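You operate a simulated robot arm through the tools that you are given. There is no shell and no other tool. Be economical: measure what you need, move in short steps, check, and stop when the job is done.

Carry out the task below with a simulated robot arm. There is one attempt and no reset: what you move stays moved.

## Task
Blot the wet ink on the bill pad dated 16 DEC and lay it in the letter tray.
Fine: put the blotter back and close the ink pad. Set down upright: rocking blotter. What is to be rubbed or washed off counts as gone when no trace of it is left.

The check looks at the end state, three seconds after you hand in, the way a careful person would. Anything else that was tipped, shoved, dropped, spilled or broken makes it a failure.

## Robot
A 6-joint arm with a two-finger parallel gripper, fixed in place. Base frame: the origin is at the foot of the arm, x ahead of it, y to its left, z up; the work surface is at about z = 754. Units: mm, degrees, N and s.
With the tool pointing down near the work surface it reaches from about 220 to 640 mm from the base axis. Its first joint turns from -66.0 to 66.0 degrees. Payload 2.7 kg.
Tool frame: the origin (TCP) lies between the finger pads and is the grasp point; the fingertips stand 23 mm ahead of it; z points along the fingers, y is the line along which they close. Largest opening 94 mm; finger width 38, thickness 10; the body of the gripper, 54 by 96 mm, starts 39 mm behind the TCP.
Orientation is told as [roll, pitch, yaw] about the base's x, y, z axes, in that order, counted from this pose: with the fingers straight down and closing along the base's y, the tool's x points along the base's -x, its y along +y and its z along -z.

## Interface
- The arm moves only by the tool step_arm. Its argument "moves" is a list of rows, each a list of 7 numbers: the shift along the tool's x, y, z in mm, then the turn, a rotation vector about the tool's x, y, z in degrees, then the finger opening in mm, from 0 to 94. In form: [[dx, dy, dz, wx, wy, wz, grip], ...]. A call has 1 to 12 rows; each row is the pose to reach, as a shift and turn from the pose commanded when the call began, along the tool's axes at that moment. Each row takes 0.2 s and may step no farther than 50 mm and 8.6 degrees from the row before; otherwise, or with a gripper value out of range, the whole call is refused. Where a pose cannot be reached the arm comes as near as it can. A force on the tool above 40 N (or 10 N above the force at the start of the call, whichever is more), or a blocked arm, ends the call early, and 0.2 s more pass. The fingers move at their own pace (about 45 mm/s each) and stop on an object; they squeeze with about 39 N. The grip force told is the motor's: it shows also when the fingers shut on nothing. Time passes only in rows, and 0.2 s behind the last, so rows that repeat a pose let the fingers close. It gives the time, the measured TCP pose, the force on the tool (base axes), the opening and the grip force at its end, in the units of the frame above (readings bear some noise), with the torque about the TCP (base axes, N m) and any sound that the robot's microphone picked up.
- Cameras (640 x 400 px; columns grow to the right, rows downward): "scene" is fixed at [53.1, -426.1, 1417.2]; the picture's right is [0.93, -0.37, 0.00], its down [-0.20, -0.50, -0.84] and it looks along [0.31, 0.78, -0.54] (base axes); focal length 331 px, centre (320, 200). "wrist" rides on the gripper at [87, 16, -75] in the tool frame; the picture's right is [-0.18, 0.98, 0.00], its down [-0.58, -0.11, -0.81] and it looks along [-0.79, -0.15, 0.59] (tool axes); focal length 243 px, centre (320, 200). There is no depth. A picture from a camera that has moved, and an enlarged one, comes with that camera's place and axes in the base frame and with its lens. The place of the scene camera against the robot may be out by one fixed shift of up to 18 mm in any direction.
- camera(camera): a new picture of that camera. It takes no simulated time.
- inspect(camera, box): a new picture of the part [left, top, right, bottom] of that camera's present view, enlarged. It takes no simulated time.
- close_job(): hands the job in; it is judged then, once.

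Work in short steps. Places have to be worked out from the pictures, the camera data and where the tool is seen: move nearer, look again, correct. Check each grasp and each placing, and mend what went wrong. You have 120 turns and 84 pictures in all, those below and enlarged ones among them. Open the gripper and draw the arm clear of the work before you hand the job in, unless the task says otherwise; then end with one line.

The tools are called after ">>>" as name(argument=value, ...) on one line, values as JSON. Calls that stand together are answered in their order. step_arm: Moves the arm, as the interface text tells. Its arguments: {"type":"object","properties":{"moves":{"type":"array","items":{"type":"array","items":{"type":"number"}}}},"required":["moves"]} The other tools are called the same way: camera (camera) takes a picture; inspect (camera, box) takes an enlarged picture of a part of a camera's view; close_job () hands the job in.

At the start:

```text
time: 0.0
ee_pos: [419.3, 180.1, 1108.0]
tcp_rot: [0.1, -0.1, 0.1]
force: [-0.3, 0.3, 0.7]
torque: [-0.01, -0.02, 0.03]
gripper_width: 94.1
grip_force: 0.0
```

scene: 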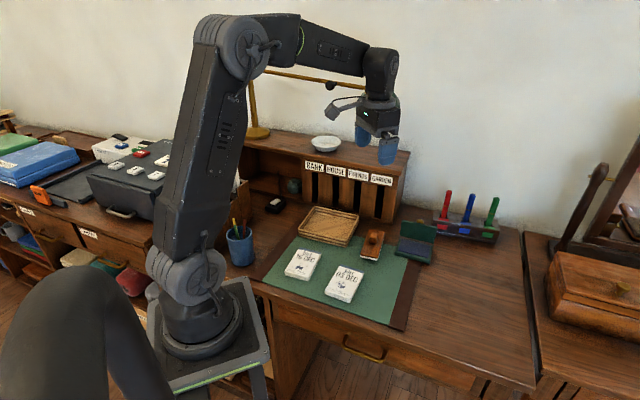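
wrist: 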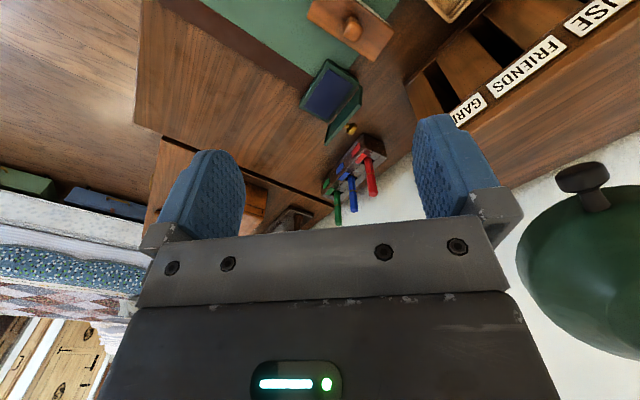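

I start by enlarging the desk area in the scene view to see the pads, blotter, tray and ink pad.

>>> inspect(camera="scene", box=[220, 180, 460, 330])

>>> inspect(camera="scene", box=[270, 230, 390, 305])

```text
2.67 times, centred on (340, 255) of scene
camera zoom: at [53.1, -426.1, 1417.2], right [0.93, -0.37, 0.0], down [-0.2, -0.5, -0.84], along [0.31, 0.78, -0.54], focal length 883 px, centre (267, 53)
```

zoom: 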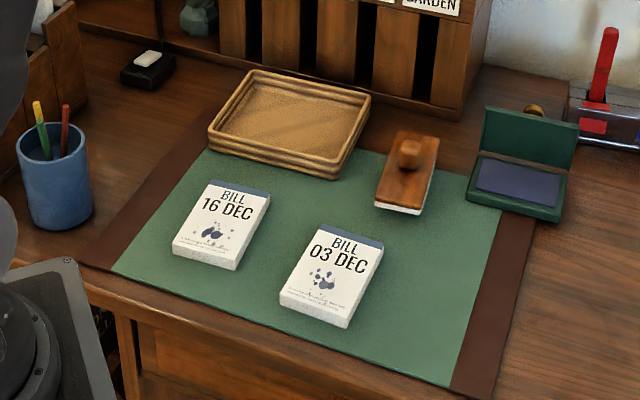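

```text
5.33 times, centred on (330, 268) of scene
camera zoom: at [53.1, -426.1, 1417.2], right [0.93, -0.37, 0.0], down [-0.2, -0.5, -0.84], along [0.31, 0.78, -0.54], focal length 1767 px, centre (267, -160)
```

zoom: 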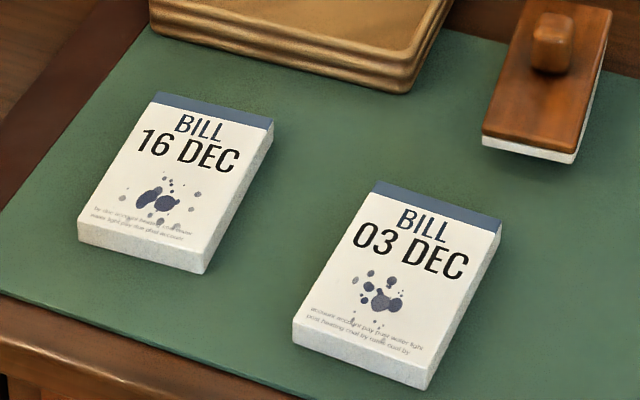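

The 16 DEC pad is the left one, near (256, 213). The blotter is near (472, 208), the tray near (399, 365) and the open ink pad near (580, 152). I tilt the tool so the wrist camera looks further down over the desk.

>>> step_arm(moves=[[0, 0, 0, 0, 8, 0, 94], [0, 0, 0, 0, 16, 0, 94], [0, 0, 0, 0, 24, 0, 94], [0, 0, 0, 0, 32, 0, 94], [0, 0, 0, 0, 40, 0, 94], [0, 0, 0, 0, 40, 0, 94]])

>>> camera(camera="wrist")

```text
time: 1.4
ee_pos: [406.9, 176.8, 1096.3]
tcp_rot: [0.2, 39.9, 0.1]
force: [0.4, -0.3, -0.3]
torque: [-0.03, -0.03, 0.0]
gripper_width: 94.0
grip_force: 0.1
out of reach, approached as far as the arm can: row 5, 6
```

```text
79 pictures are left
camera wrist: at [388.1, 192.7, 1209.3], right [0.14, 0.98, -0.12], down [0.96, -0.11, 0.25], along [0.23, -0.15, -0.96], focal length 243 px, centre (320, 200)
```

wrist: 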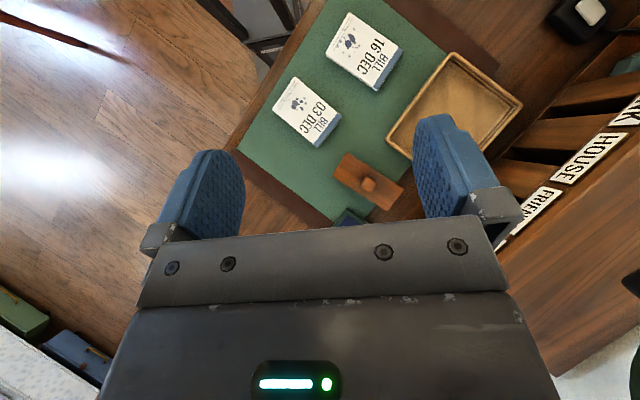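

This view is good. I enlarge it to measure the objects.

>>> inspect(camera="wrist", box=[230, 0, 550, 200])

>>> inspect(camera="wrist", box=[300, 130, 430, 230])

```text
2.00 times, centred on (390, 100) of wrist
camera zoom: at [388.1, 192.7, 1209.3], right [0.14, 0.98, -0.12], down [0.96, -0.11, 0.25], along [0.23, -0.15, -0.96], focal length 485 px, centre (180, 400)
```

zoom: 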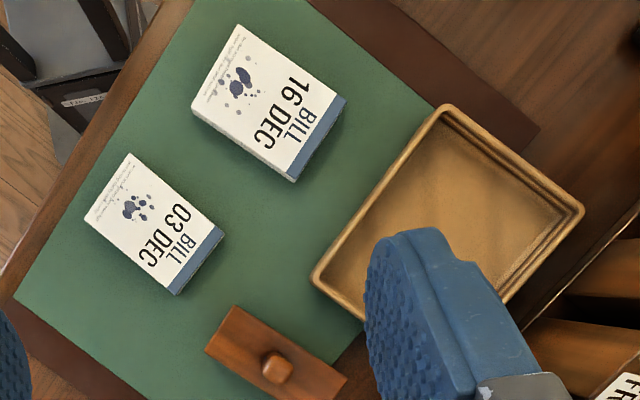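

```text
4.00 times, centred on (365, 180) of wrist
camera zoom: at [388.1, 192.7, 1209.3], right [0.14, 0.98, -0.12], down [0.96, -0.11, 0.25], along [0.23, -0.15, -0.96], focal length 970 px, centre (140, 280)
```

zoom: 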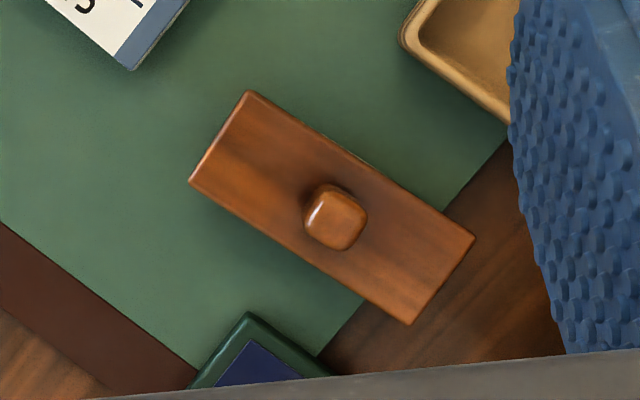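

All the objects lie at about 49.5° to x. The 16 DEC pad is centred near (259, 229) and measures 100 x 62. The blotter knob is near (467, 215), and the tray is centred near (389, 353). I straighten the tool first.

>>> step_arm(moves=[[0, 0, 0, 0, -8, 0, 94], [0, 0, 0, 0, -16, 0, 94], [0, 0, 0, 0, -24, 0, 94], [0, 0, 0, 0, -32, 0, 94], [0, 0, 0, 0, -40, 0, 94], [0, 0, 0, 0, -40, 0, 94]])

```text
time: 2.8
ee_pos: [406.3, 177.9, 1097.3]
tcp_rot: [0.0, -0.2, 0.1]
force: [-0.2, 0.7, 0.6]
torque: [0.04, 0.04, 0.02]
gripper_width: 94.3
grip_force: 0.1
```

I now yaw 49.5° to line up with the desk items and descend above the blotter knob.

>>> step_arm(moves=[[-10, 6, 28, 0, 0, -8.25, 94], [-20, 12, 56, 0, 0, -16.5, 94], [-30, 18, 84, 0, 0, -24.75, 94], [-40, 24, 112, 0, 0, -33, 94], [-50, 30, 140, 0, 0, -41.25, 94], [-61, 37, 167, 0, 0, -49.5, 94], [-61, 37, 167, 0, 0, -49.5, 94]])

>>> camera(camera="wrist")

>>> camera(camera="scene")

```text
time: 4.4
ee_pos: [467.4, 214.7, 929.9]
tcp_rot: [-0.1, 0.0, 49.6]
force: [-0.4, -0.8, 0.5]
torque: [0.01, -0.01, 0.0]
gripper_width: 94.1
grip_force: 0.0
```

```text
76 pictures are left
camera wrist: at [398.8, 159.0, 1003.9], right [-0.63, 0.78, 0.0], down [0.46, 0.37, 0.81], along [0.63, 0.51, -0.59], focal length 243 px, centre (320, 200)
```

wrist: 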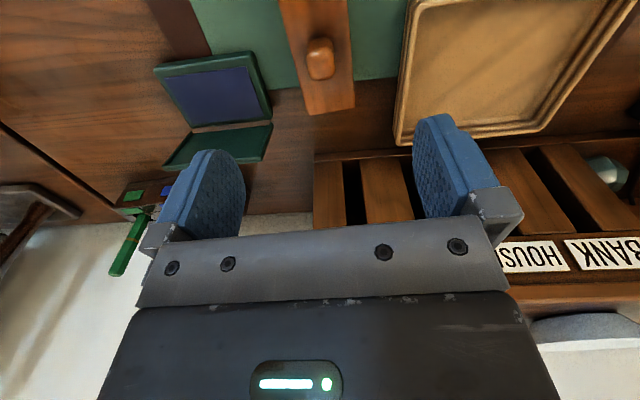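

```text
75 pictures are left
```

scene: 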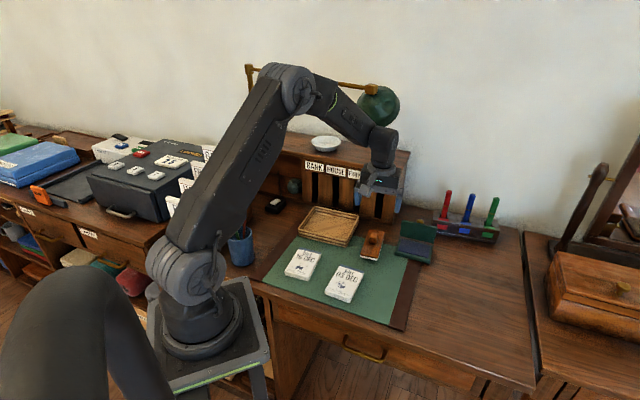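

The knob estimate agrees at about (468, 216). I enlarge the blotter and the ink pad to check heights and the lid.

>>> inspect(camera="wrist", box=[240, 0, 400, 120])

>>> inspect(camera="scene", box=[350, 200, 450, 280])

```text
3.33 times, centred on (320, 60) of wrist
camera zoom: at [398.8, 159.0, 1003.9], right [-0.63, 0.78, 0.0], down [0.46, 0.37, 0.81], along [0.63, 0.51, -0.59], focal length 809 px, centre (320, 667)
```

zoom: 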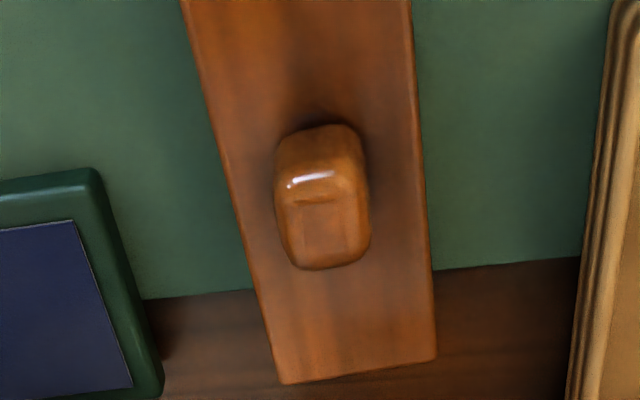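

```text
5.00 times, centred on (400, 240) of scene
camera zoom: at [53.1, -426.1, 1417.2], right [0.93, -0.37, 0.0], down [-0.2, -0.5, -0.84], along [0.31, 0.78, -0.54], focal length 1656 px, centre (-80, 0)
```

zoom: 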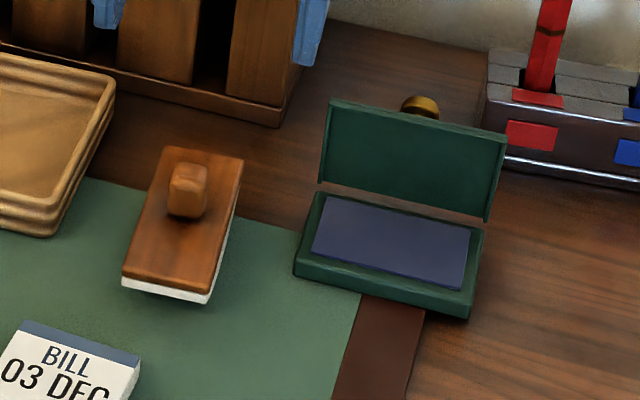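

The knob centre is at about (468, 216) and the blotter's axis is at 49.5°. I lower to just above it with the fingers half closed and look again.

>>> step_arm(moves=[[0, 0, 30, 0, 0, 0, 60], [0, 0, 60, 0, 0, 0, 44], [0, 0, 85, 0, 0, 0, 44], [0, 0, 85, 0, 0, 0, 44], [0, 0, 85, 0, 0, 0, 44]])

>>> camera(camera="wrist")

>>> inspect(camera="scene", box=[340, 190, 440, 270])

```text
time: 5.6
ee_pos: [467.7, 213.8, 846.1]
tcp_rot: [0.0, -0.2, 49.5]
force: [0.5, 0.0, -0.3]
torque: [0.02, 0.0, -0.01]
gripper_width: 44.1
grip_force: 0.0
```

```text
72 pictures are left
camera wrist: at [399.4, 158.3, 919.7], right [-0.63, 0.78, 0.0], down [0.46, 0.37, 0.81], along [0.63, 0.51, -0.59], focal length 243 px, centre (320, 200)
```

wrist: 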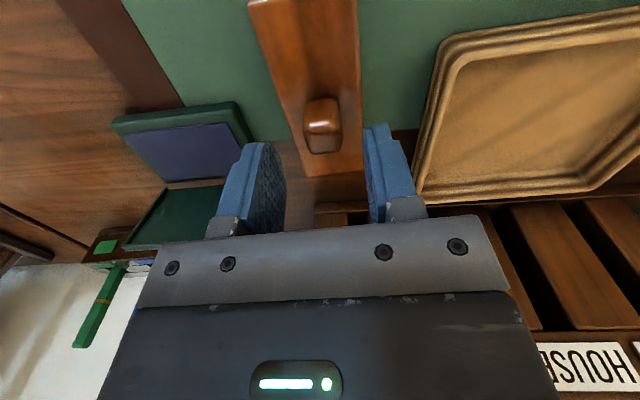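

```text
5.00 times, centred on (390, 230) of scene
camera zoom: at [53.1, -426.1, 1417.2], right [0.93, -0.37, 0.0], down [-0.2, -0.5, -0.84], along [0.31, 0.78, -0.54], focal length 1656 px, centre (-30, 50)
```

zoom: 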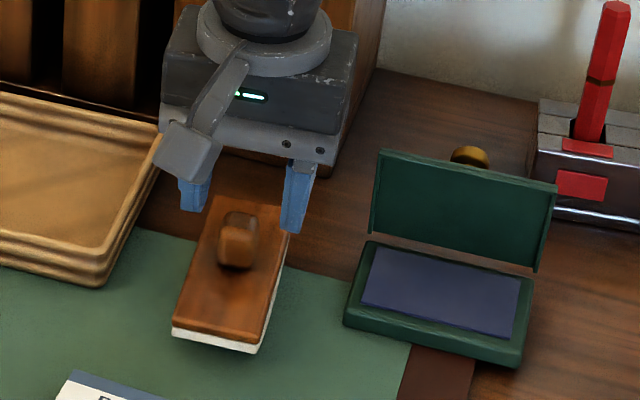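

Triangulating puts the knob top at z≈810 and the plate top at about 787–794. I descend until the fingertips are at about 795 and check the reading.

>>> step_arm(moves=[[0, 0, 12, 0, 0, 0, 44], [-2, 0, 24, 0, 0, 0, 44], [-2, 0, 29, 0, 0, 0, 44], [-2, 0, 29, 0, 0, 0, 44]])

>>> camera(camera="wrist")

>>> inspect(camera="scene", box=[340, 200, 420, 260])

```text
time: 6.6
ee_pos: [470.3, 215.0, 816.1]
tcp_rot: [0.0, -0.1, 49.5]
force: [-0.1, 0.5, 0.8]
torque: [0.0, 0.0, 0.02]
gripper_width: 43.9
grip_force: 0.0
```

```text
70 pictures are left
camera wrist: at [400.7, 160.0, 890.5], right [-0.63, 0.78, 0.0], down [0.46, 0.37, 0.81], along [0.63, 0.51, -0.59], focal length 243 px, centre (320, 200)
```

wrist: 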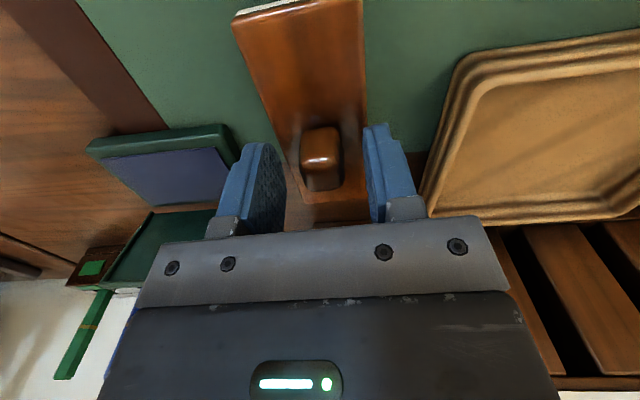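

```text
6.67 times, centred on (380, 230) of scene
camera zoom: at [53.1, -426.1, 1417.2], right [0.93, -0.37, 0.0], down [-0.2, -0.5, -0.84], along [0.31, 0.78, -0.54], focal length 2209 px, centre (-80, 0)
```

zoom: 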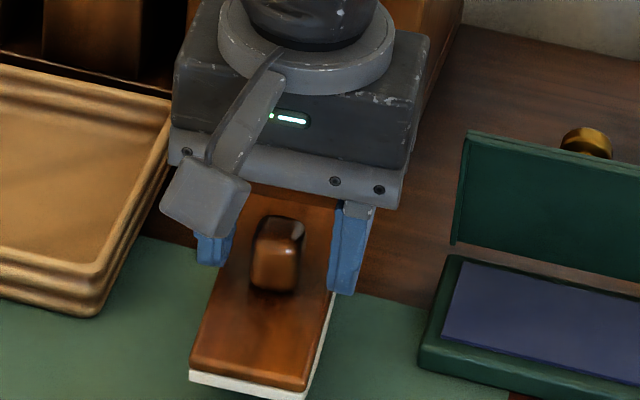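

The fingers straddle the knob and nothing is touching yet. I narrow the opening, lower 4 mm and close on the knob.

>>> step_arm(moves=[[0, 0, 0, 0, 0, 0, 34], [0, 0, 2, 0, 0, 0, 34], [0, 0, 4, 0, 0, 0, 34], [0, 0, 4, 0, 0, 0, 10], [0, 0, 4, 0, 0, 0, 10], [0, 0, 4, 0, 0, 0, 10]])

```text
time: 8.0
ee_pos: [470.1, 215.2, 813.0]
tcp_rot: [0.0, -0.1, 49.5]
force: [-0.2, 0.7, 0.5]
torque: [0.02, 0.01, -0.02]
gripper_width: 21.5
grip_force: 39.0
```

The knob is gripped at 21.5 mm. The blotter's home pose is TCP (470, 215, 812.5). I lift straight up and look.

>>> step_arm(moves=[[0, 0, -10, 0, 0, 0, 10], [0, 0, -35, 0, 0, 0, 10], [0, 0, -70, 0, 0, 0, 10], [0, 0, -100, 0, 0, 0, 10], [0, 0, -100, 0, 0, 0, 10]])

>>> camera(camera="wrist")

>>> inspect(camera="scene", box=[340, 160, 440, 240])

```text
time: 9.2
ee_pos: [469.2, 215.0, 912.5]
tcp_rot: [0.0, -0.1, 49.5]
force: [-0.3, -0.4, -1.0]
torque: [-0.01, -0.03, 0.03]
gripper_width: 21.7
grip_force: 38.9
```

```text
68 pictures are left
camera wrist: at [400.5, 159.4, 986.5], right [-0.63, 0.78, 0.0], down [0.46, 0.37, 0.81], along [0.63, 0.51, -0.59], focal length 243 px, centre (320, 200)
```

wrist: 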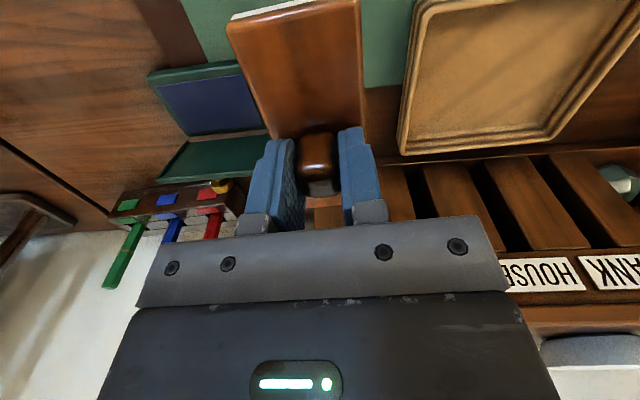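

```text
5.00 times, centred on (390, 200) of scene
camera zoom: at [53.1, -426.1, 1417.2], right [0.93, -0.37, 0.0], down [-0.2, -0.5, -0.84], along [0.31, 0.78, -0.54], focal length 1656 px, centre (-30, 200)
```

zoom: 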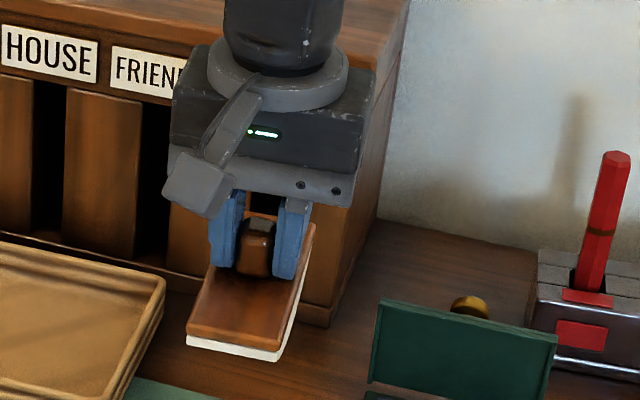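

The blotter hangs level in the grip. I carry it over the stain at about (244, 208), staying above everything.

>>> step_arm(moves=[[25, 28, 0, 0, 0, 0, 10], [50, 55, 0, 0, 0, 0, 10], [76, 83, 0, 0, 0, 0, 10], [101, 111, 0, 0, 0, 0, 10], [126, 139, 15, 0, 0, 0, 10], [151.4, 166.5, 30, 0, 0, 0, 10], [151.4, 166.5, 30, 0, 0, 0, 10]])

>>> camera(camera="wrist")

>>> inspect(camera="scene", box=[250, 200, 370, 300])

```text
time: 10.8
ee_pos: [244.4, 209.4, 881.7]
tcp_rot: [0.0, -0.1, 49.5]
force: [0.7, 0.7, -1.1]
torque: [0.01, 0.01, 0.0]
gripper_width: 21.3
grip_force: 38.4
```

```text
66 pictures are left
camera wrist: at [175.8, 153.1, 955.7], right [-0.63, 0.78, 0.0], down [0.46, 0.37, 0.81], along [0.63, 0.51, -0.59], focal length 243 px, centre (320, 200)
```

wrist: 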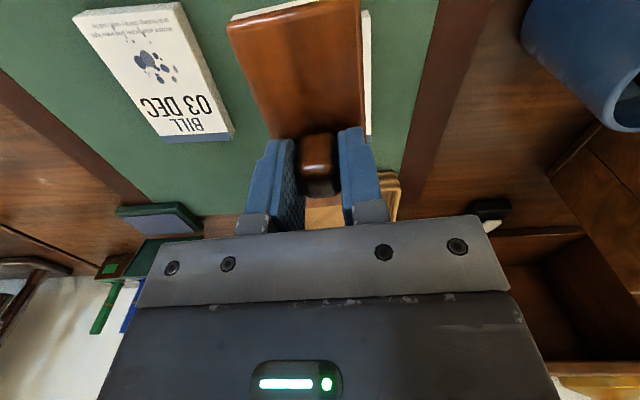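

```text
4.00 times, centred on (310, 250) of scene
camera zoom: at [53.0, -426.1, 1417.2], right [0.93, -0.37, 0.0], down [-0.2, -0.5, -0.84], along [0.31, 0.78, -0.54], focal length 1325 px, centre (360, 0)
```

zoom: 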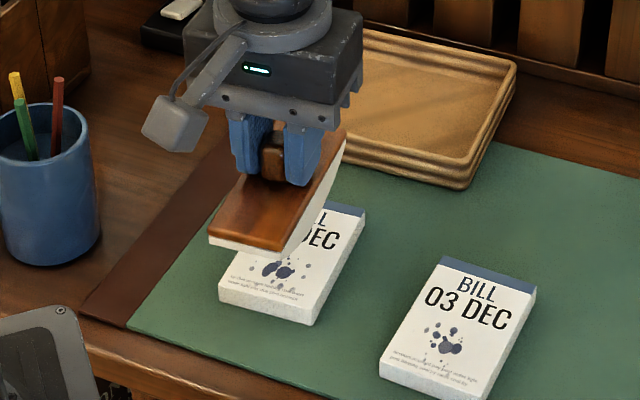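

The blotter is above the stain and the other pad is well clear. I lower in small steps until I feel contact, expected near TCP z≈832.

>>> step_arm(moves=[[0, 0, 20, 0, 0, 0, 10], [0, 0, 36, 0, 0, 0, 10], [0, 0, 44, 0, 0, 0, 10], [0, 0, 46, 0, 0, 0, 10], [0, 0, 48, 0, 0, 0, 10], [0, 0, 49, 0, 0, 0, 10]])

```text
time: 12.2
ee_pos: [244.1, 209.0, 833.4]
tcp_rot: [0.0, -0.1, 49.6]
force: [0.2, 1.0, -1.9]
torque: [-0.01, -0.04, 0.01]
gripper_width: 21.5
grip_force: 39.5
```

>>> step_arm(moves=[[0, 0, 1, 0, 0, 0, 10], [0, 0, 2, 0, 0, 0, 10], [0, 0, 3, 0, 0, 0, 10]])

>>> inspect(camera="scene", box=[265, 225, 355, 295])

```text
time: 13.0
ee_pos: [244.1, 209.0, 831.2]
tcp_rot: [0.0, -0.1, 49.6]
force: [1.2, 1.0, -1.6]
torque: [-0.02, 0.01, -0.03]
gripper_width: 21.3
grip_force: 39.0
```

```text
5.71 times, centred on (310, 260) of scene
camera zoom: at [53.1, -426.1, 1417.2], right [0.93, -0.37, 0.0], down [-0.2, -0.5, -0.84], along [0.31, 0.78, -0.54], focal length 1893 px, centre (377, -143)
```

zoom: 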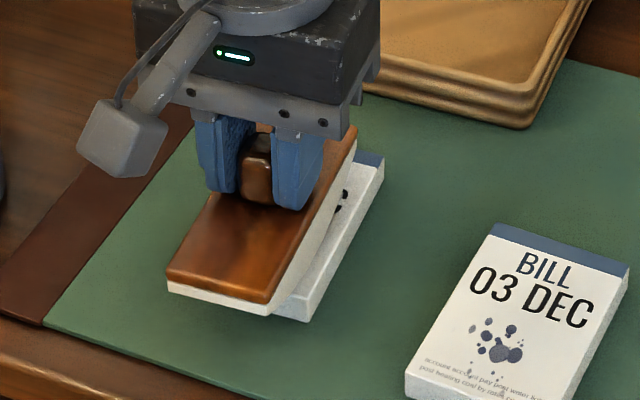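

It is almost touching. I continue down in 1 mm steps.

>>> step_arm(moves=[[0, 0, 1, 0, 0, 0, 10], [0, 0, 2, 0, 0, 0, 10], [0, 0, 3, 0, 0, 0, 10], [0, 0, 4, 0, 0, 0, 10]])

```text
time: 14.0
ee_pos: [244.2, 207.8, 826.5]
tcp_rot: [0.0, -0.3, 49.5]
force: [-2.2, -5.0, 34.6]
torque: [-0.14, 0.15, 0.01]
gripper_width: 21.8
grip_force: 39.3
```

Contact is made at about 35 N. I lift off and check whether the ink has gone.

>>> step_arm(moves=[[0, 0, 0, 0, 0, 0, 10], [0, 0, -10, 0, 0, 0, 10], [0, 0, -40, 0, 0, 0, 10], [20, 30, -60, 0, 0, 0, 10], [50, 60, -75, 0, 0, 0, 10], [50, 60, -75, 0, 0, 0, 10]])

>>> inspect(camera="scene", box=[260, 225, 360, 300])

```text
time: 15.4
ee_pos: [165.9, 210.7, 903.0]
tcp_rot: [0.0, -0.1, 49.6]
force: [-1.1, 0.2, -1.1]
torque: [0.04, 0.01, -0.03]
gripper_width: 21.7
grip_force: 39.2
```

```text
5.33 times, centred on (310, 262) of scene
camera zoom: at [53.0, -426.1, 1417.2], right [0.93, -0.37, 0.0], down [-0.2, -0.5, -0.84], along [0.31, 0.78, -0.54], focal length 1767 px, centre (373, -133)
```

zoom: 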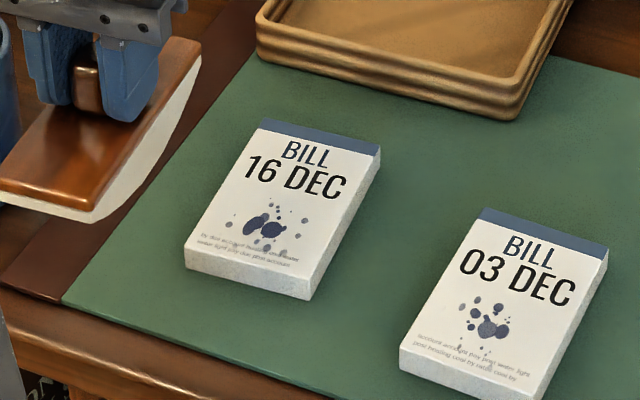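

The stain is still there, and the blotter's underside is clearly a curved rocker. I enlarge the pad to see whether anything changed.

>>> inspect(camera="scene", box=[285, 245, 335, 282])

>>> inspect(camera="scene", box=[230, 215, 310, 275])

```text
10.81 times, centred on (310, 264) of scene
camera zoom: at [53.0, -426.1, 1417.2], right [0.93, -0.37, 0.0], down [-0.2, -0.5, -0.84], along [0.31, 0.78, -0.54], focal length 3582 px, centre (428, -486)
```

zoom: 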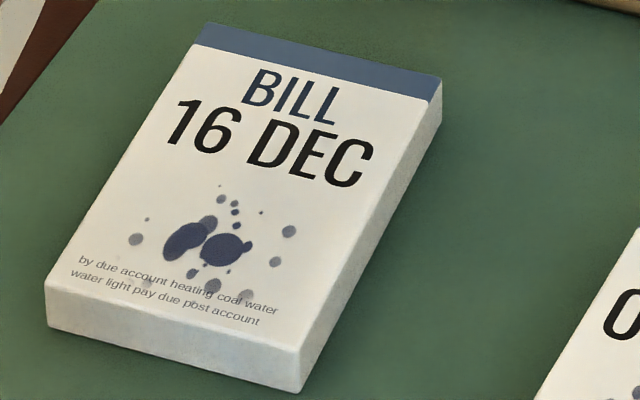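

```text
6.67 times, centred on (270, 245) of scene
camera zoom: at [53.0, -426.1, 1417.2], right [0.93, -0.37, 0.0], down [-0.2, -0.5, -0.84], along [0.31, 0.78, -0.54], focal length 2209 px, centre (653, -100)
```

zoom: 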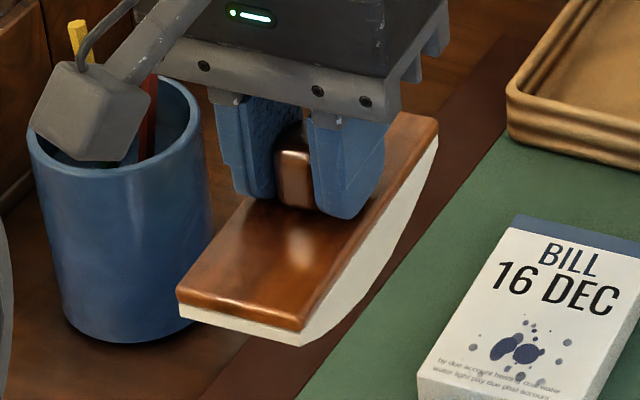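

Some spots look a little lighter, so the curved sole has to be rocked over the stain. I move back over the pad with clearance and inspect the sole's curve.

>>> step_arm(moves=[[-15, -20, -15, 0, 0, 0, 10], [-40, -45, -20, 0, 0, 0, 10], [-60, -60, -20, 0, 0, 0, 10], [-60, -60, -20, 0, 0, 0, 10]])

>>> inspect(camera="scene", box=[280, 200, 340, 245])

```text
time: 16.4
ee_pos: [251.1, 216.8, 922.0]
tcp_rot: [0.0, 0.0, 49.6]
force: [0.5, -0.3, -1.9]
torque: [-0.01, -0.03, -0.02]
gripper_width: 21.7
grip_force: 38.9
```

```text
8.89 times, centred on (310, 222) of scene
camera zoom: at [53.1, -426.1, 1417.2], right [0.93, -0.37, 0.0], down [-0.2, -0.5, -0.84], along [0.31, 0.78, -0.54], focal length 2945 px, centre (409, 0)
```

zoom: 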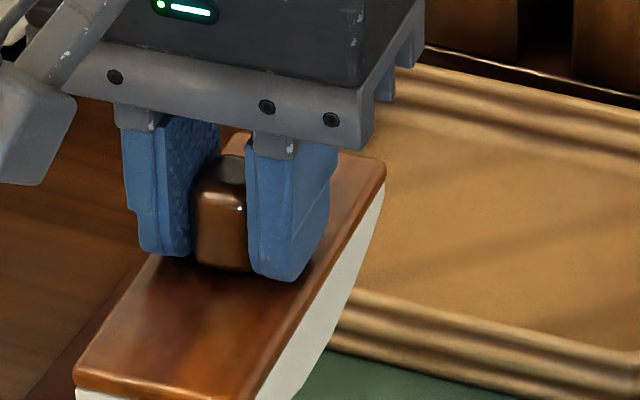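

>>> inspect(camera="scene", box=[275, 215, 335, 260])

```text
8.89 times, centred on (305, 238) of scene
camera zoom: at [53.1, -426.1, 1417.2], right [0.93, -0.37, 0.0], down [-0.2, -0.5, -0.84], along [0.31, 0.78, -0.54], focal length 2945 px, centre (453, -133)
```

zoom: 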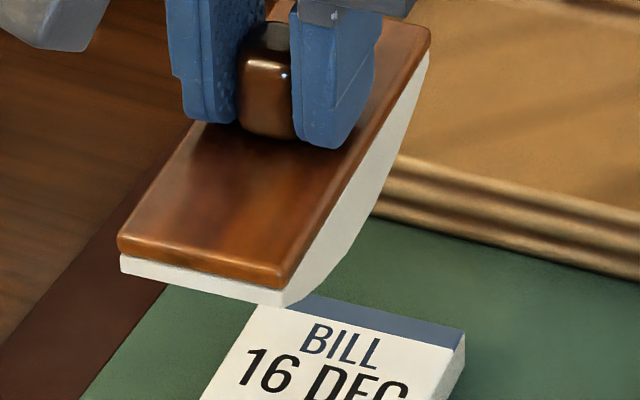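

The sole's curve has a sagitta of about 15 mm, so its radius is roughly 115 mm. I centre over the stain at about (242, 215) and come down to light contact.

>>> step_arm(moves=[[7.3, 5, 30, 0, 0, 0, 10], [7.3, 5, 65, 0, 0, 0, 10], [7.3, 5, 88, 0, 0, 0, 10], [7.3, 5, 92, 0, 0, 0, 10], [7.3, 5, 93, 0, 0, 0, 10], [7.3, 5, 94, 0, 0, 0, 10]])

```text
time: 17.8
ee_pos: [244.0, 213.9, 826.0]
tcp_rot: [0.0, -0.1, 49.6]
force: [-1.0, -0.3, 3.3]
torque: [0.01, 0.05, -0.02]
gripper_width: 21.3
grip_force: 39.3
```

Light contact begins at z≈826. Now I press slightly and rock ±12° along the pad's length.

>>> step_arm(moves=[[0, 0, 1.0, 0, 0, 0, 10], [-3.9, 0, 0.9, 0, 4, 0, 10], [-7.85, 0, 0.5, 0, 8, 0, 10], [-11.8, 0, -0.2, 0, 12, 0, 10], [-7.85, 0, 0.5, 0, 8, 0, 10], [-3.9, 0, 0.9, 0, 4, 0, 10], [0, 0, 1.0, 0, 0, 0, 10], [3.9, 0, 0.9, 0, -4, 0, 10], [7.85, 0, 0.5, 0, -8, 0, 10], [11.8, 0, -0.2, 0, -12, 0, 10], [5.9, 0, 0.7, 0, -6, 0, 10], [0, 0, 1.0, 0, 0, 0, 10]])

>>> inspect(camera="scene", box=[265, 225, 355, 295])

```text
time: 20.4
ee_pos: [242.1, 216.0, 825.7]
tcp_rot: [0.0, -0.1, 49.6]
force: [0.2, 5.0, 21.9]
torque: [0.36, -0.18, 0.03]
gripper_width: 21.6
grip_force: 38.7
```

```text
5.71 times, centred on (310, 260) of scene
camera zoom: at [52.9, -426.2, 1417.2], right [0.93, -0.37, 0.0], down [-0.2, -0.5, -0.84], along [0.31, 0.78, -0.54], focal length 1893 px, centre (377, -143)
```

zoom: 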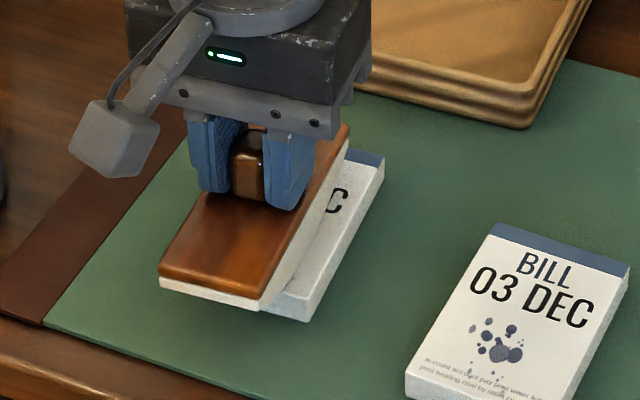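

The rock went cleanly. I lift and slide the blotter away along its axis to look.

>>> step_arm(moves=[[0, 0, -10, 0, 0, 0, 10], [0, 0, -40, 0, 0, 0, 10], [0, 0, -75, 0, 0, 0, 10], [-40, 0, -95, 0, 0, 0, 10], [-80, 0, -95, 0, 0, 0, 10], [-80, 0, -95, 0, 0, 0, 10]])

>>> inspect(camera="scene", box=[285, 245, 335, 282])

```text
time: 21.8
ee_pos: [293.8, 275.2, 923.5]
tcp_rot: [-0.1, -0.1, 49.5]
force: [-0.2, -0.2, -0.9]
torque: [0.0, 0.01, 0.03]
gripper_width: 21.5
grip_force: 39.5
```

```text
10.81 times, centred on (310, 264) of scene
camera zoom: at [53.1, -426.1, 1417.2], right [0.93, -0.37, 0.0], down [-0.2, -0.5, -0.84], along [0.31, 0.78, -0.54], focal length 3582 px, centre (428, -486)
```

zoom: 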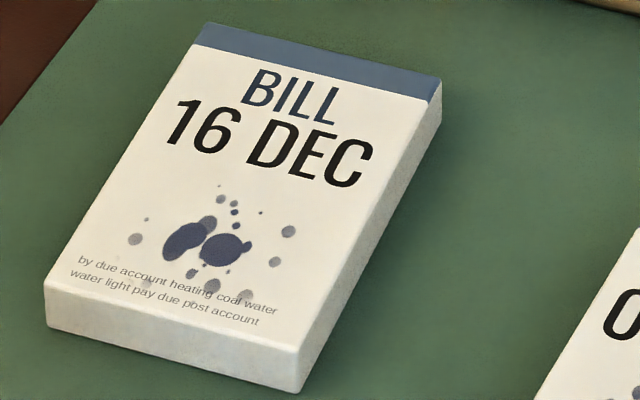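

The ink is fading a little, so more rocking is needed. I go back, shift 2 mm toward the pad's right side, and press harder.

>>> step_arm(moves=[[40, -1, 0, 0, 0, 0, 10], [80, -2, 10, 0, 0, 0, 10], [80, -2, 50, 0, 0, 0, 10], [80, -2, 85, 0, 0, 0, 10], [80, -2, 93, 0, 0, 0, 10], [80, -2, 95.3, 0, 0, 0, 10]])

>>> step_arm(moves=[[-4.9, 0, -0.2, 0, 5, 0, 10], [-9.8, 0, -0.8, 0, 10, 0, 10], [-14.7, 0, -2.0, 0, 15, 0, 10], [-9.8, 0, -0.8, 0, 10, 0, 10], [-4.9, 0, -0.2, 0, 5, 0, 10], [0, 0, 0, 0, 0, 0, 10], [4.9, 0, -0.2, 0, -5, 0, 10], [9.8, 0, -0.8, 0, -10, 0, 10], [14.7, 0, -2.0, 0, -15, 0, 10], [9.8, 0, -0.8, 0, -10, 0, 10], [4.9, 0, -0.2, 0, -5, 0, 10], [0, 0, 0, 0, 0, 0, 10]])

>>> step_arm(moves=[[-4.9, 0, -0.2, 0, 5, 0, 10], [-9.8, 0, -0.8, 0, 10, 0, 10], [-14.7, 0, -2.0, 0, 15, 0, 10], [-9.8, 0, -0.8, 0, 10, 0, 10], [-4.9, 0, -0.2, 0, 5, 0, 10], [0, 0, 0, 0, 0, 0, 10], [4.9, 0, -0.2, 0, -5, 0, 10], [9.8, 0, -0.8, 0, -10, 0, 10], [14.7, 0, -2.0, 0, -15, 0, 10], [9.8, 0, -0.8, 0, -10, 0, 10], [4.9, 0, -0.2, 0, -5, 0, 10], [0, 0, 0, 0, 0, 0, 10]])

```text
time: 23.2
ee_pos: [242.4, 213.0, 826.7]
tcp_rot: [0.0, -0.2, 49.5]
force: [-2.9, -2.6, 10.6]
torque: [0.0, 0.05, 0.0]
gripper_width: 21.5
grip_force: 39.3
```

```text
time: 25.8
ee_pos: [243.4, 213.0, 826.0]
tcp_rot: [0.0, -0.1, 49.5]
force: [1.4, -0.2, 17.4]
torque: [0.21, -0.23, -0.04]
gripper_width: 21.4
grip_force: 39.0
```

```text
time: 28.4
ee_pos: [243.6, 214.0, 825.7]
tcp_rot: [0.0, -0.1, 49.6]
force: [-5.3, 1.9, 16.8]
torque: [0.27, 0.14, 0.06]
gripper_width: 21.3
grip_force: 38.7
```

Two full rocks are done at about 17 N. I lift and check.

>>> step_arm(moves=[[0, 0, -10, 0, 0, 0, 10], [0, 0, -40, 0, 0, 0, 10], [0, 0, -75, 0, 0, 0, 10], [-40, 0, -95, 0, 0, 0, 10], [-80, 0, -95, 0, 0, 0, 10], [-80, 0, -95, 0, 0, 0, 10]])

>>> inspect(camera="scene", box=[285, 245, 335, 282])

```text
time: 29.8
ee_pos: [294.9, 273.3, 919.9]
tcp_rot: [0.0, -0.1, 49.6]
force: [0.5, -0.1, -0.9]
torque: [-0.02, -0.02, -0.02]
gripper_width: 21.6
grip_force: 39.0
```

```text
10.81 times, centred on (310, 264) of scene
camera zoom: at [53.1, -426.1, 1417.2], right [0.93, -0.37, 0.0], down [-0.2, -0.5, -0.84], along [0.31, 0.78, -0.54], focal length 3582 px, centre (428, -486)
```

zoom: 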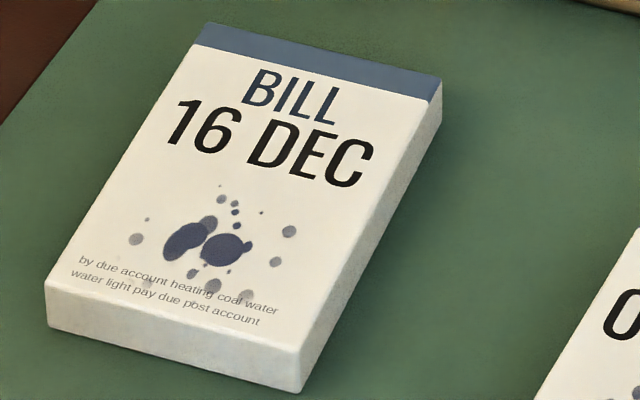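

There is little visible change. I compare with the untouched 03 DEC pad at the same zoom to judge wetness and colour.

>>> inspect(camera="scene", box=[320, 262, 370, 299])

>>> inspect(camera="scene", box=[297, 259, 317, 274])

>>> inspect(camera="scene", box=[332, 277, 352, 292])

```text
10.81 times, centred on (345, 280) of scene
camera zoom: at [53.1, -426.1, 1417.2], right [0.93, -0.37, 0.0], down [-0.2, -0.5, -0.84], along [0.31, 0.78, -0.54], focal length 3582 px, centre (50, -670)
```

zoom: 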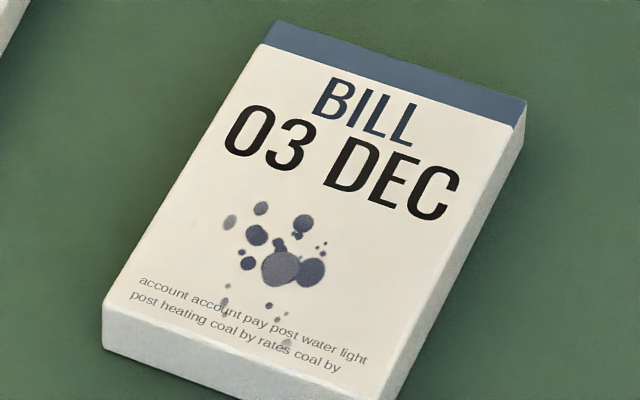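

```text
16.00 times, centred on (307, 266) of scene
camera zoom: at [53.1, -426.1, 1417.2], right [0.93, -0.37, 0.0], down [-0.2, -0.5, -0.84], along [0.31, 0.78, -0.54], focal length 5301 px, centre (528, -864)
```

zoom: 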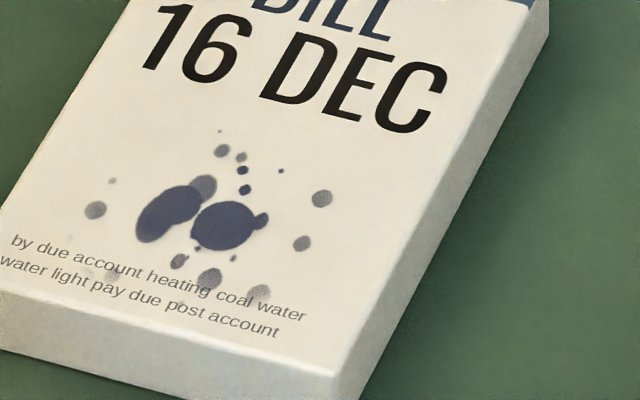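

```text
16.00 times, centred on (342, 284) of scene
camera zoom: at [53.1, -426.1, 1417.2], right [0.93, -0.37, 0.0], down [-0.2, -0.5, -0.84], along [0.31, 0.78, -0.54], focal length 5301 px, centre (-32, -1152)
```

zoom: 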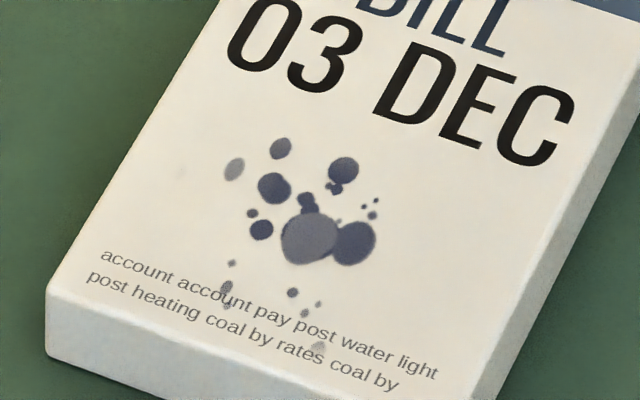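

To measure the change properly, I repeat exactly the same enlargement as at the start.

>>> inspect(camera="scene", box=[270, 230, 390, 305])

```text
5.33 times, centred on (330, 268) of scene
camera zoom: at [53.1, -426.1, 1417.2], right [0.93, -0.37, 0.0], down [-0.2, -0.5, -0.84], along [0.31, 0.78, -0.54], focal length 1767 px, centre (267, -160)
```

zoom: 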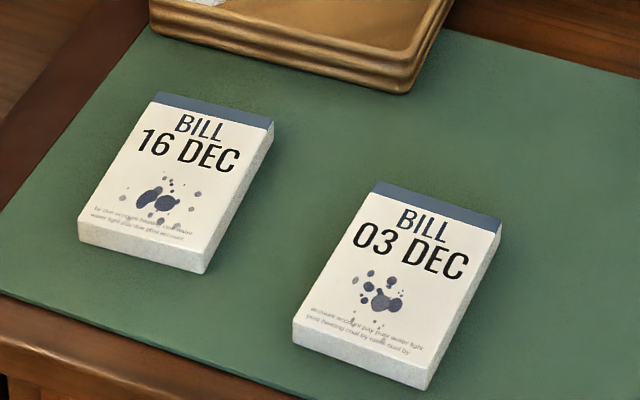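

It looks unchanged. Blotted ink may stay on the paper but lose its wet sheen, so I look at both pads with the wrist camera, holding the blotter off to the side.

>>> step_arm(moves=[[20, -25, 0, 0, 0, 0, 10], [45, -50, 0, 0, 0, 0, 10], [70, -80, 0, 0, 0, 0, 10], [100, -105, 0, 0, 0, 0, 10], [107, -118, 0, 0, 0, 0, 10], [107, -118, 0, 0, 0, 0, 10]])

>>> camera(camera="wrist")

```text
time: 31.2
ee_pos: [315.0, 115.1, 921.2]
tcp_rot: [0.0, -0.1, 49.5]
force: [-1.0, -0.2, -0.3]
torque: [-0.01, 0.0, 0.0]
gripper_width: 21.6
grip_force: 39.0
```

```text
51 pictures are left
camera wrist: at [246.7, 59.6, 995.5], right [-0.63, 0.78, 0.0], down [0.46, 0.37, 0.81], along [0.63, 0.51, -0.59], focal length 243 px, centre (320, 200)
```

wrist: 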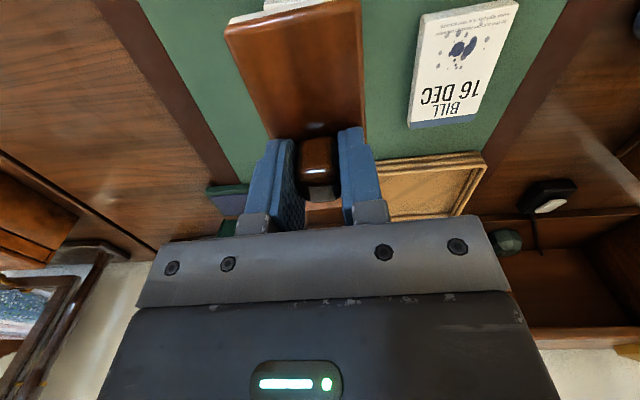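

>>> inspect(camera="wrist", box=[405, 0, 525, 75])

```text
5.33 times, centred on (465, 38) of wrist
camera zoom: at [246.7, 59.6, 995.5], right [-0.63, 0.78, 0.0], down [0.46, 0.37, 0.81], along [0.63, 0.51, -0.59], focal length 1294 px, centre (-453, 1067)
```

zoom: 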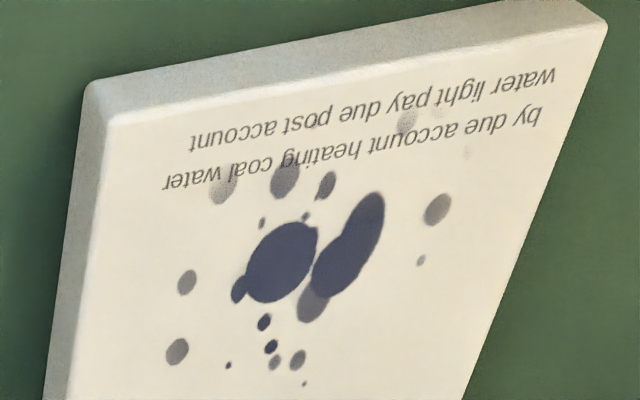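

The outer spots look faded, brown-grey and speckled, while the main blobs are dark. I view the untouched 03 DEC pad from the same relative position for a fair comparison.

>>> step_arm(moves=[[7, -32, 0, 0, 0, 0, 10], [14, -64, 0, 0, 0, 0, 10], [21, -96, 0, 0, 0, 0, 10], [27.7, -126, 0, 0, 0, 0, 10], [27.7, -126, 0, 0, 0, 0, 10]])

>>> inspect(camera="wrist", box=[405, 0, 525, 75])

```text
time: 32.4
ee_pos: [394.1, 12.2, 921.8]
tcp_rot: [0.0, -0.1, 49.5]
force: [0.7, -0.3, -1.2]
torque: [0.02, 0.0, 0.01]
gripper_width: 21.6
grip_force: 39.1
```

```text
5.33 times, centred on (465, 38) of wrist
camera zoom: at [325.1, -43.4, 995.8], right [-0.63, 0.78, 0.0], down [0.46, 0.37, 0.81], along [0.63, 0.51, -0.59], focal length 1294 px, centre (-453, 1067)
```

zoom: 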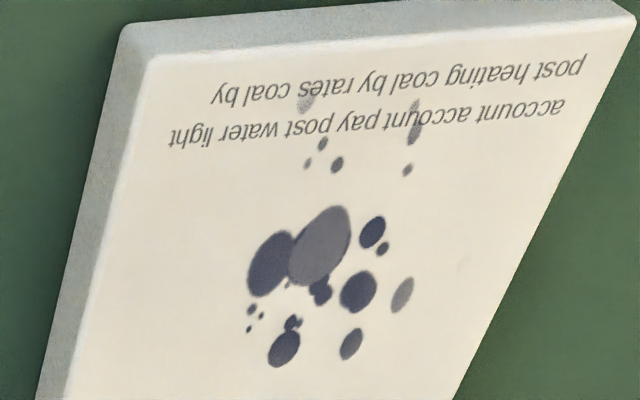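

Both pads look alike, so nothing has been absorbed yet. The main blobs are confirmed at (240, 212). I return there to press harder and longer, reading the force as I go.

>>> step_arm(moves=[[-8, 35, 0, 0, 0, 0, 10], [-16, 70, 0, 0, 0, 0, 10], [-24, 105, 0, 0, 0, 0, 10], [-32, 140, 0, 0, 0, 0, 10], [-40, 175, 0, 0, 0, 0, 10], [-48, 210, 0, 0, 0, 0, 10], [-55, 245, 0, 0, 0, 0, 10], [-55, 245, 35, 0, 0, 0, 10], [-55, 245, 70, 0, 0, 0, 10], [-55, 245, 90, 0, 0, 0, 10], [-55, 245, 95, 0, 0, 0, 10], [-55, 245, 95, 0, 0, 0, 10]])

>>> step_arm(moves=[[0, 0, 0.5, 0, 0, 0, 10], [0, 0, 1, 0, 0, 0, 10], [0, 0, 1, 0, 0, 0, 10], [0, 0, 1, 0, 0, 0, 10], [0, 0, 1, 0, 0, 0, 10], [0, 0, 1, 0, 0, 0, 10]])

```text
time: 35.0
ee_pos: [243.0, 213.5, 823.9]
tcp_rot: [0.0, -0.1, 49.5]
force: [-2.4, -2.5, 16.6]
torque: [0.04, 0.0, 0.0]
gripper_width: 21.4
grip_force: 38.6
```

```text
time: 36.4
ee_pos: [243.6, 214.0, 824.7]
tcp_rot: [0.0, -0.2, 49.5]
force: [0.7, 0.4, 33.3]
torque: [0.26, -0.2, -0.01]
gripper_width: 21.3
grip_force: 39.4
```

It is held at 33 N. Now I rock to +10° and stop there to read the force, which checks my rolling radius.

>>> step_arm(moves=[[-2.5, 0, 0, 0, 2.5, 0, 10], [-4.9, 0, -0.2, 0, 5, 0, 10], [-7.4, 0, -0.5, 0, 7.5, 0, 10], [-9.8, 0, -0.9, 0, 10, 0, 10], [-9.8, 0, -0.9, 0, 10, 0, 10], [-9.8, 0, -0.9, 0, 10, 0, 10]])

```text
time: 37.8
ee_pos: [250.6, 221.9, 825.5]
tcp_rot: [0.0, 9.8, 49.6]
force: [1.5, 3.6, 35.3]
torque: [0.21, -0.1, 0.01]
gripper_width: 21.5
grip_force: 39.5
```

The force stays at 35 N at +10°, so the rolling model is right. I roll back to centre, then on to −10° and beyond.

>>> step_arm(moves=[[2.4, 0, 0.8, 0, -2.5, 0, 10], [4.7, 0, 1.54, 0, -5, 0, 10], [7.1, 0, 2.1, 0, -7.5, 0, 10], [9.5, 0, 2.55, 0, -10, 0, 10]])

>>> step_arm(moves=[[2.5, 0, 0, 0, -2.5, 0, 10], [4.9, 0, -0.2, 0, -5, 0, 10], [7.4, 0, -0.5, 0, -7.5, 0, 10], [9.8, 0, -0.9, 0, -10, 0, 10], [11.8, 0, -1.3, 0, -12, 0, 10], [9.8, 0, -0.9, 0, -10, 0, 10], [7.4, 0, -0.5, 0, -7.5, 0, 10], [4.9, 0, -0.2, 0, -5, 0, 10], [2.5, 0, 0, 0, -2.5, 0, 10], [0, 0, 0, 0, 0, 0, 10]])

>>> step_arm(moves=[[0, 0, -10, 0, 0, 0, 10], [0, 0, -40, 0, 0, 0, 10], [0, 0, -75, 0, 0, 0, 10], [-40, 0, -95, 0, 0, 0, 10], [-80, 0, -95, 0, 0, 0, 10], [-80, 0, -95, 0, 0, 0, 10]])

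>>> inspect(camera="scene", box=[297, 259, 317, 274])

```text
time: 38.8
ee_pos: [242.7, 213.1, 823.9]
tcp_rot: [0.0, -0.2, 49.5]
force: [0.6, 1.7, 27.0]
torque: [0.23, -0.19, -0.01]
gripper_width: 21.4
grip_force: 38.8
```

```text
time: 41.0
ee_pos: [242.7, 213.5, 824.3]
tcp_rot: [0.0, -0.1, 49.5]
force: [-1.9, -0.7, 27.2]
torque: [0.22, -0.11, 0.01]
gripper_width: 21.7
grip_force: 39.1
```

```text
time: 42.4
ee_pos: [294.9, 274.1, 920.4]
tcp_rot: [0.0, -0.1, 49.5]
force: [0.0, -0.2, -1.9]
torque: [-0.01, 0.05, 0.02]
gripper_width: 21.5
grip_force: 38.9
```

```text
16.00 times, centred on (307, 266) of scene
camera zoom: at [53.1, -426.1, 1417.2], right [0.93, -0.37, 0.0], down [-0.2, -0.5, -0.84], along [0.31, 0.78, -0.54], focal length 5301 px, centre (528, -864)
```

zoom: 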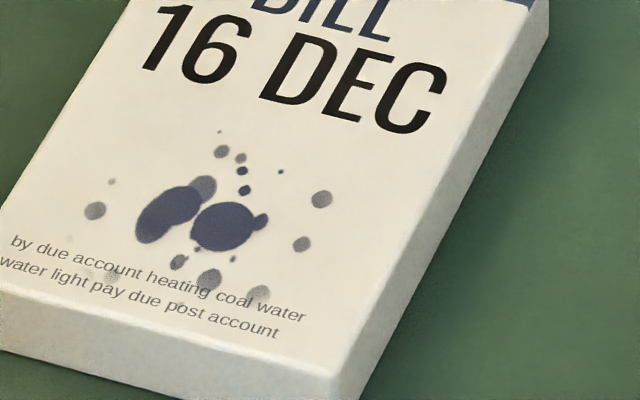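

I can see at most a slight fade. I go back and do several full-pressure rocks in sequence, then compare again.

>>> step_arm(moves=[[40, 0, 0, 0, 0, 0, 10], [80, 0, 10, 0, 0, 0, 10], [80, 0, 50, 0, 0, 0, 10], [80, 0, 85, 0, 0, 0, 10], [80, 0, 93, 0, 0, 0, 10], [80, 0, 95.0, 0, 0, 0, 10]])

>>> step_arm(moves=[[-4.9, 0, -0.2, 0, 5, 0, 10], [-9.8, 0, -0.9, 0, 10, 0, 10], [-13.8, 0, -1.8, 0, 14, 0, 10], [-9.8, 0, -0.9, 0, 10, 0, 10], [-4.9, 0, -0.2, 0, 5, 0, 10], [0, 0, 0, 0, 0, 0, 10], [4.9, 0, -0.2, 0, -5, 0, 10], [9.8, 0, -0.9, 0, -10, 0, 10], [13.8, 0, -1.8, 0, -14, 0, 10], [9.8, 0, -0.9, 0, -10, 0, 10], [4.9, 0, -0.2, 0, -5, 0, 10], [0, 0, 0, 0, 0, 0, 10]])

>>> step_arm(moves=[[-4.9, 0, -0.2, 0, 5, 0, 10], [-9.8, 0, -0.9, 0, 10, 0, 10], [-13.8, 0, -1.8, 0, 14, 0, 10], [-9.8, 0, -0.9, 0, 10, 0, 10], [-4.9, 0, -0.2, 0, 5, 0, 10], [0, 0, 0, 0, 0, 0, 10], [4.9, 0, -0.2, 0, -5, 0, 10], [9.8, 0, -0.9, 0, -10, 0, 10], [13.8, 0, -1.8, 0, -14, 0, 10], [9.8, 0, -0.9, 0, -10, 0, 10], [4.9, 0, -0.2, 0, -5, 0, 10], [0, 0, 0, 0, 0, 0, 10]])

>>> step_arm(moves=[[-4.9, 0, -0.2, 0, 5, 0, 10], [-9.8, 0, -0.9, 0, 10, 0, 10], [-13.8, 0, -1.8, 0, 14, 0, 10], [-9.8, 0, -0.9, 0, 10, 0, 10], [-4.9, 0, -0.2, 0, 5, 0, 10], [0, 0, 0, 0, 0, 0, 10], [4.9, 0, -0.2, 0, -5, 0, 10], [9.8, 0, -0.9, 0, -10, 0, 10], [13.8, 0, -1.8, 0, -14, 0, 10], [9.8, 0, -0.9, 0, -10, 0, 10], [4.9, 0, -0.2, 0, -5, 0, 10], [0, 0, 0, 0, 0, 0, 10]])

>>> step_arm(moves=[[0, 0, -10, 0, 0, 0, 10], [0, 0, -40, 0, 0, 0, 10], [0, 0, -75, 0, 0, 0, 10], [-40, 0, -95, 0, 0, 0, 10], [-80, 0, -95, 0, 0, 0, 10], [-80, 0, -95, 0, 0, 0, 10]])

>>> inspect(camera="scene", box=[297, 259, 317, 274])

```text
time: 43.8
ee_pos: [242.9, 213.6, 824.4]
tcp_rot: [-0.1, -0.2, 49.6]
force: [-4.2, -1.6, 14.8]
torque: [0.08, 0.13, 0.07]
gripper_width: 21.8
grip_force: 39.1
```

```text
time: 46.4
ee_pos: [243.0, 213.7, 824.6]
tcp_rot: [0.1, -0.1, 49.5]
force: [3.3, -0.4, 26.1]
torque: [0.15, -0.27, -0.01]
gripper_width: 21.3
grip_force: 39.3
```

```text
time: 46.8
ee_pos: [247.1, 216.7, 826.1]
tcp_rot: [0.0, 4.4, 49.6]
force: [-2.7, -2.5, 11.8]
torque: [-0.01, 0.07, 0.01]
gripper_width: 21.3
grip_force: 38.8
stopped in row 2: the force on the tool passed its limit at 41 N (the readings are from after the stop); the commanded pose is now the measured one
```

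```text
time: 47.7
ee_pos: [255.3, 227.5, 826.7]
tcp_rot: [-0.1, 17.8, 49.5]
force: [-2.7, -2.1, 10.8]
torque: [0.06, 0.05, 0.02]
gripper_width: 21.4
grip_force: 39.0
stopped in row 4: the force on the tool passed its limit at 42 N (the readings are from after the stop); the commanded pose is now the measured one
```

```text
time: 49.1
ee_pos: [324.2, 307.9, 893.5]
tcp_rot: [-0.1, 17.8, 49.5]
force: [0.8, 0.3, -1.2]
torque: [-0.03, 0.01, -0.03]
gripper_width: 21.2
grip_force: 38.9
```

```text
16.00 times, centred on (307, 266) of scene
camera zoom: at [53.1, -426.1, 1417.2], right [0.93, -0.37, 0.0], down [-0.2, -0.5, -0.84], along [0.31, 0.78, -0.54], focal length 5301 px, centre (528, -864)
```

zoom: 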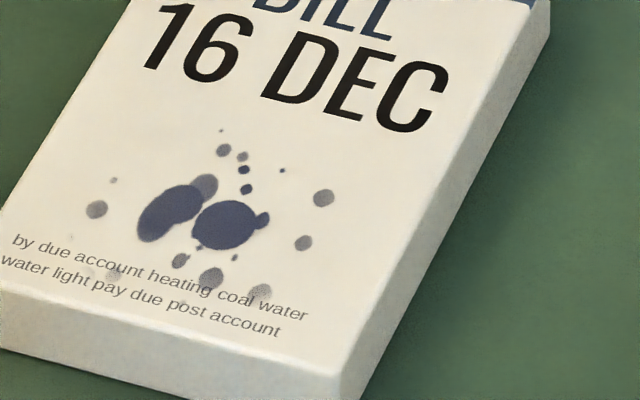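

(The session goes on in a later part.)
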